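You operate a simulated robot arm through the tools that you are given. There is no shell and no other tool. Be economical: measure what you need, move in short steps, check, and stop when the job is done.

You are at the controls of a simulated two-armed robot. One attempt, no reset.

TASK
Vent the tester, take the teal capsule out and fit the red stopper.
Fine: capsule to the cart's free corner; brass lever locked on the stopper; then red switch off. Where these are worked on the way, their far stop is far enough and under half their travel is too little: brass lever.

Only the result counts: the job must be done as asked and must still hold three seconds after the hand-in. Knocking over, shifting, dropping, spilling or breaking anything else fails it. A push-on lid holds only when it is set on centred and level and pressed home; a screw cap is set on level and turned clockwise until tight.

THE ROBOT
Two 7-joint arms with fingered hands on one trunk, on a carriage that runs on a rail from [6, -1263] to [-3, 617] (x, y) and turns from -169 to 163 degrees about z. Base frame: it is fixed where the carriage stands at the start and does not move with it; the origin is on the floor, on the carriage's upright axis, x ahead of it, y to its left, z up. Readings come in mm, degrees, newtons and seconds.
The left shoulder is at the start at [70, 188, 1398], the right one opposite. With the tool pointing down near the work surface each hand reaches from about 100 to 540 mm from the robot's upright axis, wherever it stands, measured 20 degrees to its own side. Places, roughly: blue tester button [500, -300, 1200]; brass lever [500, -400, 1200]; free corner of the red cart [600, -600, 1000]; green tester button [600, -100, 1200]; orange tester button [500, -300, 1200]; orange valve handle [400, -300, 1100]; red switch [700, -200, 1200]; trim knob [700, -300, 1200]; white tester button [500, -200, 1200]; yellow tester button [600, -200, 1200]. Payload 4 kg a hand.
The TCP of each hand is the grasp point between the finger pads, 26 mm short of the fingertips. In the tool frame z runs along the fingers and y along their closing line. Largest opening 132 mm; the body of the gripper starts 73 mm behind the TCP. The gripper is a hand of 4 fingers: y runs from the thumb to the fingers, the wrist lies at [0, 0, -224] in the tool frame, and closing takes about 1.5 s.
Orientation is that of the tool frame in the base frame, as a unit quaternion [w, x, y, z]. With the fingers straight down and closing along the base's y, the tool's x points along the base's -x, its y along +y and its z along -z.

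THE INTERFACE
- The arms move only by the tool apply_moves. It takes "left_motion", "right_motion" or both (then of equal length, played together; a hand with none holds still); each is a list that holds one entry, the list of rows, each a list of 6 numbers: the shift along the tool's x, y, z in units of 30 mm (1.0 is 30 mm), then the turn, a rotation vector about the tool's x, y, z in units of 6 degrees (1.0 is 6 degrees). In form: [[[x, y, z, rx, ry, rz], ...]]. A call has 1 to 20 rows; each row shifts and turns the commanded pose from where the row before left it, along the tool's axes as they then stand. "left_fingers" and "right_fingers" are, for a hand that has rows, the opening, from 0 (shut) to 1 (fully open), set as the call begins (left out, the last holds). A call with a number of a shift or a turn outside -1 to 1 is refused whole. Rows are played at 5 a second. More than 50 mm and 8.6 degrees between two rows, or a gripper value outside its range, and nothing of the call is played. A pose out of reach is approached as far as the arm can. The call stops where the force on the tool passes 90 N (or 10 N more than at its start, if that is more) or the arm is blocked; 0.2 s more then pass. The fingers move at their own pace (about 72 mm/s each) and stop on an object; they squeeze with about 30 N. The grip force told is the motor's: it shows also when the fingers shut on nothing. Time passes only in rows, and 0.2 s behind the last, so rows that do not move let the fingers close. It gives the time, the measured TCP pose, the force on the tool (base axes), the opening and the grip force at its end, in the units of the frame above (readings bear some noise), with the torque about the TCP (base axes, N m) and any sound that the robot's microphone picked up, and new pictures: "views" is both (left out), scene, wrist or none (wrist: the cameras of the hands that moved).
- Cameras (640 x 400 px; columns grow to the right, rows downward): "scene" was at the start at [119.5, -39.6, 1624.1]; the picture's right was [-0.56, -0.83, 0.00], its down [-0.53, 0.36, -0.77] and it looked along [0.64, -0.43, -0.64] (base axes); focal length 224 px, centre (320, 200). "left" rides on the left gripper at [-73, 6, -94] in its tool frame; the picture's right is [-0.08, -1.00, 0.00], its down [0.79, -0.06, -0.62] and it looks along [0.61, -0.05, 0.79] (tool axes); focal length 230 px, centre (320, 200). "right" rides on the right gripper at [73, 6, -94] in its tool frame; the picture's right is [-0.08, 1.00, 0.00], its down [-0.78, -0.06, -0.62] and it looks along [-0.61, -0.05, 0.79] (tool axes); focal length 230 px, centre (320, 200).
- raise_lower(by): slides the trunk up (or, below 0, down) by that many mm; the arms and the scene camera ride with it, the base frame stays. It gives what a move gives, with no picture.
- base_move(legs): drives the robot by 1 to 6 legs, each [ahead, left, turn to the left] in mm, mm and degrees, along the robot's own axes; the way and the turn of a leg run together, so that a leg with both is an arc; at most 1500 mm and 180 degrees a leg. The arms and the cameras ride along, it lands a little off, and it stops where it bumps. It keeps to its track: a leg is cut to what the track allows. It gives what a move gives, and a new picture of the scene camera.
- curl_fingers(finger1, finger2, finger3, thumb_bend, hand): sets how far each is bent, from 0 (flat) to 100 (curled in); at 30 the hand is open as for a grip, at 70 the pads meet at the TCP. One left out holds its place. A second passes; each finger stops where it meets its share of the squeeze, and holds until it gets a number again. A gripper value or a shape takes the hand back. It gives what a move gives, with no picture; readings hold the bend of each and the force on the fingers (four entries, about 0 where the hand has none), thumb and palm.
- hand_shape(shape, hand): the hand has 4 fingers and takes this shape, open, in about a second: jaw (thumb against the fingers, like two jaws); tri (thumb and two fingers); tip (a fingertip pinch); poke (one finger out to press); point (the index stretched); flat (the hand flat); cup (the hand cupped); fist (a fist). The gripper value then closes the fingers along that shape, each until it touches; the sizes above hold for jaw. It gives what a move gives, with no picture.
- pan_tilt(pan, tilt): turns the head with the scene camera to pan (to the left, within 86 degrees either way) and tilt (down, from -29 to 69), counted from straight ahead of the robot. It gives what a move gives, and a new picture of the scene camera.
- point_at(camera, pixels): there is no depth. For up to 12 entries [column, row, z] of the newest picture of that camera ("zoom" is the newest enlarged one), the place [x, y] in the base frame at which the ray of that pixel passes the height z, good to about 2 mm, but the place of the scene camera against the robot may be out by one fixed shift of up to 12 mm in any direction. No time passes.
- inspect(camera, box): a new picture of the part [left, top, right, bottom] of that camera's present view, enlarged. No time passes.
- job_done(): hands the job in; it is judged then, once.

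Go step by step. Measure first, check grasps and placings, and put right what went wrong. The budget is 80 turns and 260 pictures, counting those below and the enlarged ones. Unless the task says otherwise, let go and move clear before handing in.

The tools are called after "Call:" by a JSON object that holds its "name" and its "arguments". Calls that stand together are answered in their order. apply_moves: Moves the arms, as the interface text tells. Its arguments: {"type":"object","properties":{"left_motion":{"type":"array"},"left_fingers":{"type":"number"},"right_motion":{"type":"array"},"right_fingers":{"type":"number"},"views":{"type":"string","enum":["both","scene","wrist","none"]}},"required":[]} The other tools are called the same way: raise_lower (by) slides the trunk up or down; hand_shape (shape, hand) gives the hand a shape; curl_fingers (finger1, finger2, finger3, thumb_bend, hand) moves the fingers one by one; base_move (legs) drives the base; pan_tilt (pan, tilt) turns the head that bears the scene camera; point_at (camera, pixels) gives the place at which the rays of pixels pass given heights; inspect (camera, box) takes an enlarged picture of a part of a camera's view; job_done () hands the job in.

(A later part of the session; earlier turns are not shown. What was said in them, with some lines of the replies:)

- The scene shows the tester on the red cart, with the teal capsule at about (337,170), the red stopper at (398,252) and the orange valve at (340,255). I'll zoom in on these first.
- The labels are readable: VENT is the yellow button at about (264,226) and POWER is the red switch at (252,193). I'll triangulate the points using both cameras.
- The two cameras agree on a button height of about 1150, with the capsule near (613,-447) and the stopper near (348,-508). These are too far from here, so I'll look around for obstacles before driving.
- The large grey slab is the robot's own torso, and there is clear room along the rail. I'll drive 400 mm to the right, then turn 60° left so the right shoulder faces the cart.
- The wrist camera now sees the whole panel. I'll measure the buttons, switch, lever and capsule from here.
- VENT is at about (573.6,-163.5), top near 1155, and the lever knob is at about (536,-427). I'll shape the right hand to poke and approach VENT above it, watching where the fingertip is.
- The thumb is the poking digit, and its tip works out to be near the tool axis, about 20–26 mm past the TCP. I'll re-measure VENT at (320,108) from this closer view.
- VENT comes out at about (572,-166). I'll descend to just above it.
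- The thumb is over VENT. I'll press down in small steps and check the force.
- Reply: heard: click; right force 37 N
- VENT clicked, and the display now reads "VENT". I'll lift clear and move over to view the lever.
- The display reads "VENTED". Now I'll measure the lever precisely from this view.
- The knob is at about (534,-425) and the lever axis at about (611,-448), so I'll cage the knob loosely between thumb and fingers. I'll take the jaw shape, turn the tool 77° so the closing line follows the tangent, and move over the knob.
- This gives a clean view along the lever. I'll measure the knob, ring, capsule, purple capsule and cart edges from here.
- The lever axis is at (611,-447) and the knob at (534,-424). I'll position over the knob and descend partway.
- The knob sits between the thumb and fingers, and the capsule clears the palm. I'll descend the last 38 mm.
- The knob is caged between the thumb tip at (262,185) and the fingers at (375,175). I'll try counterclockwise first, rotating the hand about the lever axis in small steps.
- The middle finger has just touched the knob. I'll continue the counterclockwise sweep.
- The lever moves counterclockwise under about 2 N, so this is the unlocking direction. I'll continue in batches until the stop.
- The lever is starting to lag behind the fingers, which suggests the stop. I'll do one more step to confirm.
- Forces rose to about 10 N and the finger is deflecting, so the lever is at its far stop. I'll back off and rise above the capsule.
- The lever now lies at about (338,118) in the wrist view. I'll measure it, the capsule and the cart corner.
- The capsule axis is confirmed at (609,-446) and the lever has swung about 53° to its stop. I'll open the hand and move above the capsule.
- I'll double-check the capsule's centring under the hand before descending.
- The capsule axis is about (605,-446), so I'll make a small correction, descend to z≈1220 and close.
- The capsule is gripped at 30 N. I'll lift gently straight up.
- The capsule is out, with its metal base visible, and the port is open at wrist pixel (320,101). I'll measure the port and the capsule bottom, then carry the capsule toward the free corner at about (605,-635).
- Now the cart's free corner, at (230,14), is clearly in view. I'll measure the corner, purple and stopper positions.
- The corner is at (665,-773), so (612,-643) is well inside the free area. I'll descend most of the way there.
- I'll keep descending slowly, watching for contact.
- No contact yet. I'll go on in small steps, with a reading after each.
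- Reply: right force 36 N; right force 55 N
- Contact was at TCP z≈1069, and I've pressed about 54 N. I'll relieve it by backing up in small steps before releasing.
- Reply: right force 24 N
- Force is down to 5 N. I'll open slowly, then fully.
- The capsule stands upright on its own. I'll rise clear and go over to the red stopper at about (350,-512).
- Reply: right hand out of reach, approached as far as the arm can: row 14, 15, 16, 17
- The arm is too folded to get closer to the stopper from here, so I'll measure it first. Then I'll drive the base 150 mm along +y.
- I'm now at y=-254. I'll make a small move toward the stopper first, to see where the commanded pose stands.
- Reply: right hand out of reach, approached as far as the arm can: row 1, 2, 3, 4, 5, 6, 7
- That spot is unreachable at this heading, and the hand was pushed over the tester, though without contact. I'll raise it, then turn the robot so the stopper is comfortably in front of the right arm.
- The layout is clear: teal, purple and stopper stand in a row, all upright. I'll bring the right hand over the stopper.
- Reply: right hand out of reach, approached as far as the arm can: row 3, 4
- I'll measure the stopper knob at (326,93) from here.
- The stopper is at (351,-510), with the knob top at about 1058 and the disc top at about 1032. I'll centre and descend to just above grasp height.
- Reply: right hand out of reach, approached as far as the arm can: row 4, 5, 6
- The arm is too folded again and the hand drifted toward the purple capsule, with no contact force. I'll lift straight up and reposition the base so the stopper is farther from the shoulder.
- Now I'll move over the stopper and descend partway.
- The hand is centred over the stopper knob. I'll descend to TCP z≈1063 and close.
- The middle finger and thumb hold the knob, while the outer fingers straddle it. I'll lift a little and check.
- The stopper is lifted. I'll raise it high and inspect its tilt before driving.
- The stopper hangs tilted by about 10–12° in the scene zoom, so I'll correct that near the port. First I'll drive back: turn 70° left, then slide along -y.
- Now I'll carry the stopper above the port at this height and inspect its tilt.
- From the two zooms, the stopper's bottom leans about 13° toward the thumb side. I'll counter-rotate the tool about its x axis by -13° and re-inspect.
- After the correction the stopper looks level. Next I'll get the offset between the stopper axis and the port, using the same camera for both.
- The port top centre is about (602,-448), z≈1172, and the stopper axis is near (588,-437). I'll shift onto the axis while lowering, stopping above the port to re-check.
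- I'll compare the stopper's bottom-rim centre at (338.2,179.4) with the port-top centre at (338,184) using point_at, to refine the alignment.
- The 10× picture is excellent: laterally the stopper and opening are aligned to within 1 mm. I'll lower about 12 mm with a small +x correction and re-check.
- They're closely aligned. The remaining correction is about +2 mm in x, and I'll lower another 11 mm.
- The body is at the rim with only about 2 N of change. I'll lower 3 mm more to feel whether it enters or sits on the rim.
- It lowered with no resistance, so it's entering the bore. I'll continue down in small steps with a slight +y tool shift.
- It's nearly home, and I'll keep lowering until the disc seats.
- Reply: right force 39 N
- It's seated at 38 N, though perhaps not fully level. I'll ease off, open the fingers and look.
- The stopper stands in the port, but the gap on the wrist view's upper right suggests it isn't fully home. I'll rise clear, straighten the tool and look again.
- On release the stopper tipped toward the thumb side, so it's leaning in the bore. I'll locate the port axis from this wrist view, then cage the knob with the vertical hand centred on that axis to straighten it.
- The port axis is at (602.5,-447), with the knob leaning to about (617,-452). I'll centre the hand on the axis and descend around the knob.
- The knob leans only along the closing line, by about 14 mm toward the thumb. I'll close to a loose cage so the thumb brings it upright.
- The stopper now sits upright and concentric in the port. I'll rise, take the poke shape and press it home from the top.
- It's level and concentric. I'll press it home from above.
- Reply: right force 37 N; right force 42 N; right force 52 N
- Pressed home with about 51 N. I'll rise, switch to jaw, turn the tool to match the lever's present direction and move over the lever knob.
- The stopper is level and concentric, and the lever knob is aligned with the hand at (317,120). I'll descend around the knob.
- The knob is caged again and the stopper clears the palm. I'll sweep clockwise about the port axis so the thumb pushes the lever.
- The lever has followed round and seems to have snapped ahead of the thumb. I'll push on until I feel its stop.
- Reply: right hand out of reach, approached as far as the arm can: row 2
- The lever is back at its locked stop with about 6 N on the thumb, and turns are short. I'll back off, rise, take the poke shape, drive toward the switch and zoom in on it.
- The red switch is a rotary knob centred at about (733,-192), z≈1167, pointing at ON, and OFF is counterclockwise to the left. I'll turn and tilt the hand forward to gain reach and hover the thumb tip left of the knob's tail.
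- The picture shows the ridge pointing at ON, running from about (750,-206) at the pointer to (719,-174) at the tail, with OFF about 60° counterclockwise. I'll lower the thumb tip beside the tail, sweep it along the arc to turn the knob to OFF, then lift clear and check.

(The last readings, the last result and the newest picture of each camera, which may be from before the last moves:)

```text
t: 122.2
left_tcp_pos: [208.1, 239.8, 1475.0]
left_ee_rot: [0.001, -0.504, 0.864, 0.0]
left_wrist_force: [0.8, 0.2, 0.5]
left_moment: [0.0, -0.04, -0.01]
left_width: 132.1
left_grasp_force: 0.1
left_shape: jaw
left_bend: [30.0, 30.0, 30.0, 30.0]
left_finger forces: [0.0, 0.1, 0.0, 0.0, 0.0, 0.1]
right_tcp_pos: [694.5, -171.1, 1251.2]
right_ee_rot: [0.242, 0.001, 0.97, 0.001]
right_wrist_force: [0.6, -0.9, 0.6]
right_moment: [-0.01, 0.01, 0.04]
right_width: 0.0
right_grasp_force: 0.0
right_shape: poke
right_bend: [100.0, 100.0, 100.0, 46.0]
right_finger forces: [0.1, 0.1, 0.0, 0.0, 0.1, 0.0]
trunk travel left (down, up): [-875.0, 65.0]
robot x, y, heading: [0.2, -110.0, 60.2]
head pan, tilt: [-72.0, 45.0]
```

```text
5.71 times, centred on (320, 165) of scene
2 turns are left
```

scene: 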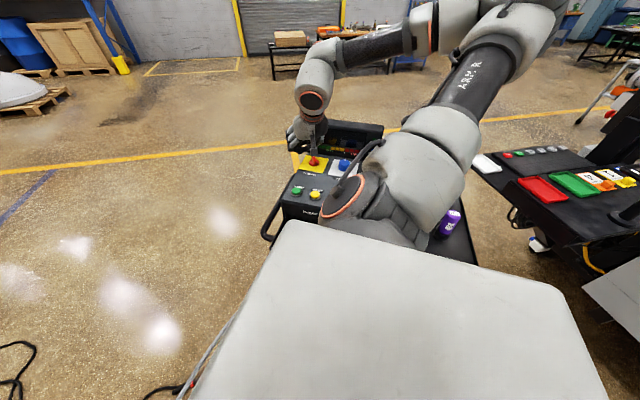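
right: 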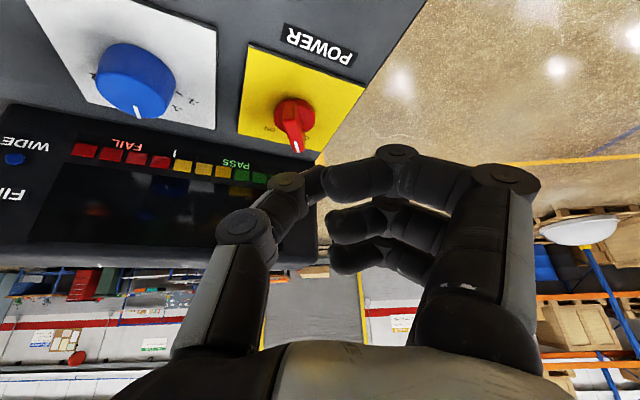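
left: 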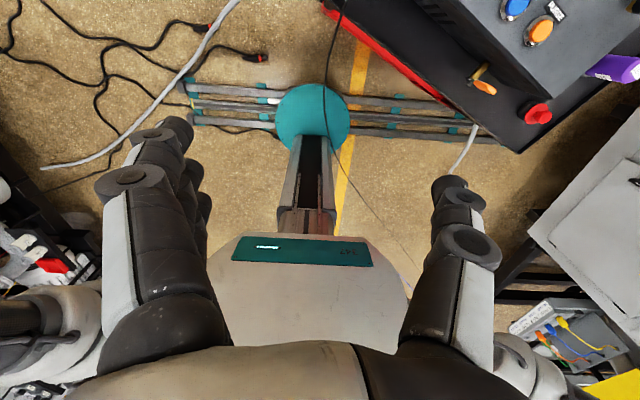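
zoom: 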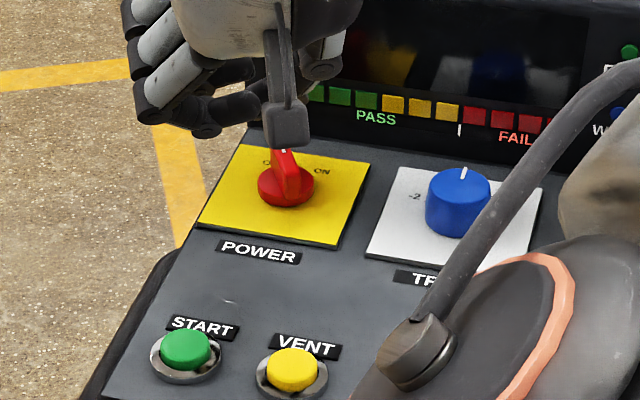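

The display has gone dark, so the power is off, with the pointer past centre toward OFF. I'll give one more gentle nudge toward the OFF stop, lift well clear and take a final look.

Call:
{"name": "apply_moves", "arguments": {"right_motion": [[[0.47, 0, 0.88, 0, 0, 0], [0.47, 0, 0.88, 0, 0, 0], [0, -0.2, 0, 0, 0, 0], [0, -0.2, 0, 0, 0, 0], [0, -0.1, 0, 0, 0, 0], [0, -0.1, 0, 0, 0, 0], [0, 0.3, 0, 0, 0, 0], [0, 0.3, 0, 0, 0, 0], [-0.47, 0, -0.88, 0, 0, 0], [-0.47, 0, -0.88, 0, 0, 0], [-0.47, 0, -0.88, 0, 0, 0], [-0.47, 0, -0.88, 0, 0, 0]]], "views": "both"}}

Call:
{"name": "inspect", "arguments": {"camera": "right", "box": [200, 80, 400, 240]}}

Call:
{"name": "inspect", "arguments": {"camera": "scene", "box": [270, 110, 410, 200]}}

```text
t: 124.8
left_tcp_pos: [210.4, 241.3, 1474.5]
left_ee_rot: [0.001, -0.503, 0.864, -0.001]
left_wrist_force: [-0.6, -0.5, 0.6]
left_moment: [0.02, 0.0, 0.03]
left_width: 131.7
left_grasp_force: 0.1
left_shape: jaw
left_bend: [30.0, 30.0, 30.0, 30.0]
left_finger forces: [0.0, 0.0, 0.0, 0.0, 0.0, 0.0]
right_tcp_pos: [697.7, -170.3, 1310.7]
right_ee_rot: [0.241, 0.001, 0.971, 0.0]
right_wrist_force: [0.4, 0.7, -0.4]
right_moment: [-0.02, 0.01, -0.01]
right_width: 0.2
right_grasp_force: 0.1
right_shape: poke
right_bend: [100.0, 100.0, 100.0, 46.0]
right_finger forces: [0.0, 0.0, 0.1, 0.0, 0.0, 0.0]
trunk travel left (down, up): [-875.0, 65.0]
robot x, y, heading: [-0.9, -110.7, 60.5]
head pan, tilt: [-72.0, 45.0]
```

scene: 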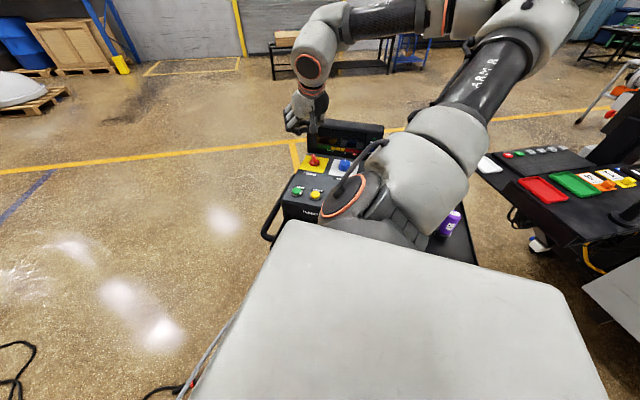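
right: 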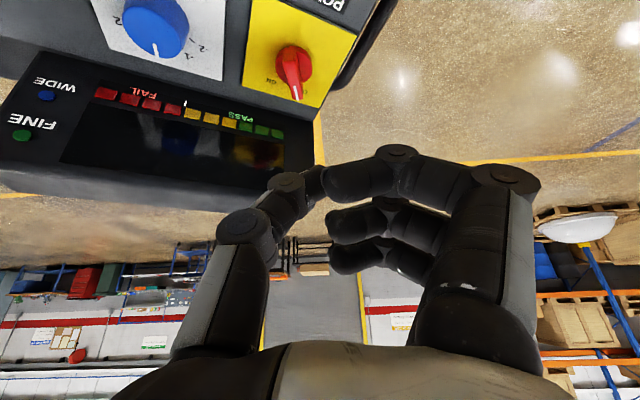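

```text
2.50 times, centred on (300, 160) of right
```

zoom: 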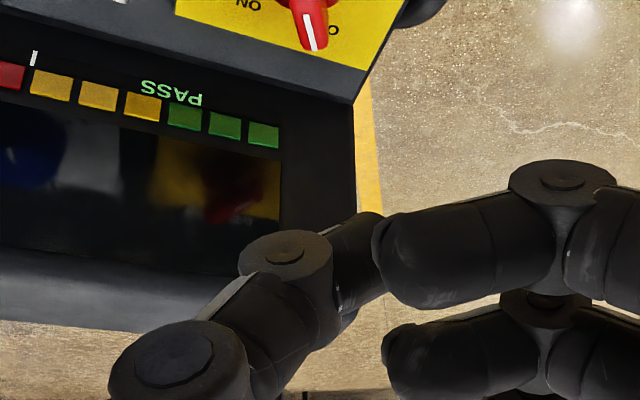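

```text
4.44 times, centred on (340, 155) of scene
1 turns are left
```

zoom: 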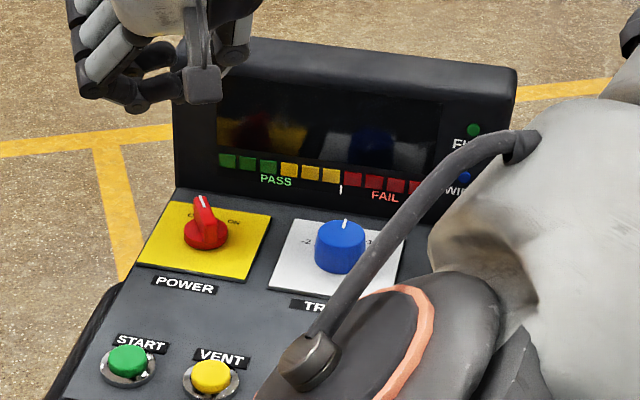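

The display stays dark with the switch turned off ON, and the hand is clear of the cart. The stopper was seated and pressed home, the lever taken back to its stop and the capsule left standing in the free corner, so I'm handing in.

Call:
{"name": "job_done", "arguments": {}}

```text
The job is handed in.
```

I've handed the job in. I couldn't re-check the lever, stopper or capsule in my last pictures.

- **Vent:** I pressed VENT and the display read "VENTED" before I opened anything.
- **Capsule:** The teal capsule is standing upright in the cart's free corner.
- **Stopper:** It tipped over in the port on the first release. I straightened it and pressed it home with about 51 N, and afterwards it looked level and centred.
- **Brass lever:** I swung it back to its original stop. The thumb met about 6 N there, just as the arm reached its limit.
- **Red switch:** It's turned away from ON and the display is dark. I couldn't see whether the pointer sits exactly on OFF.
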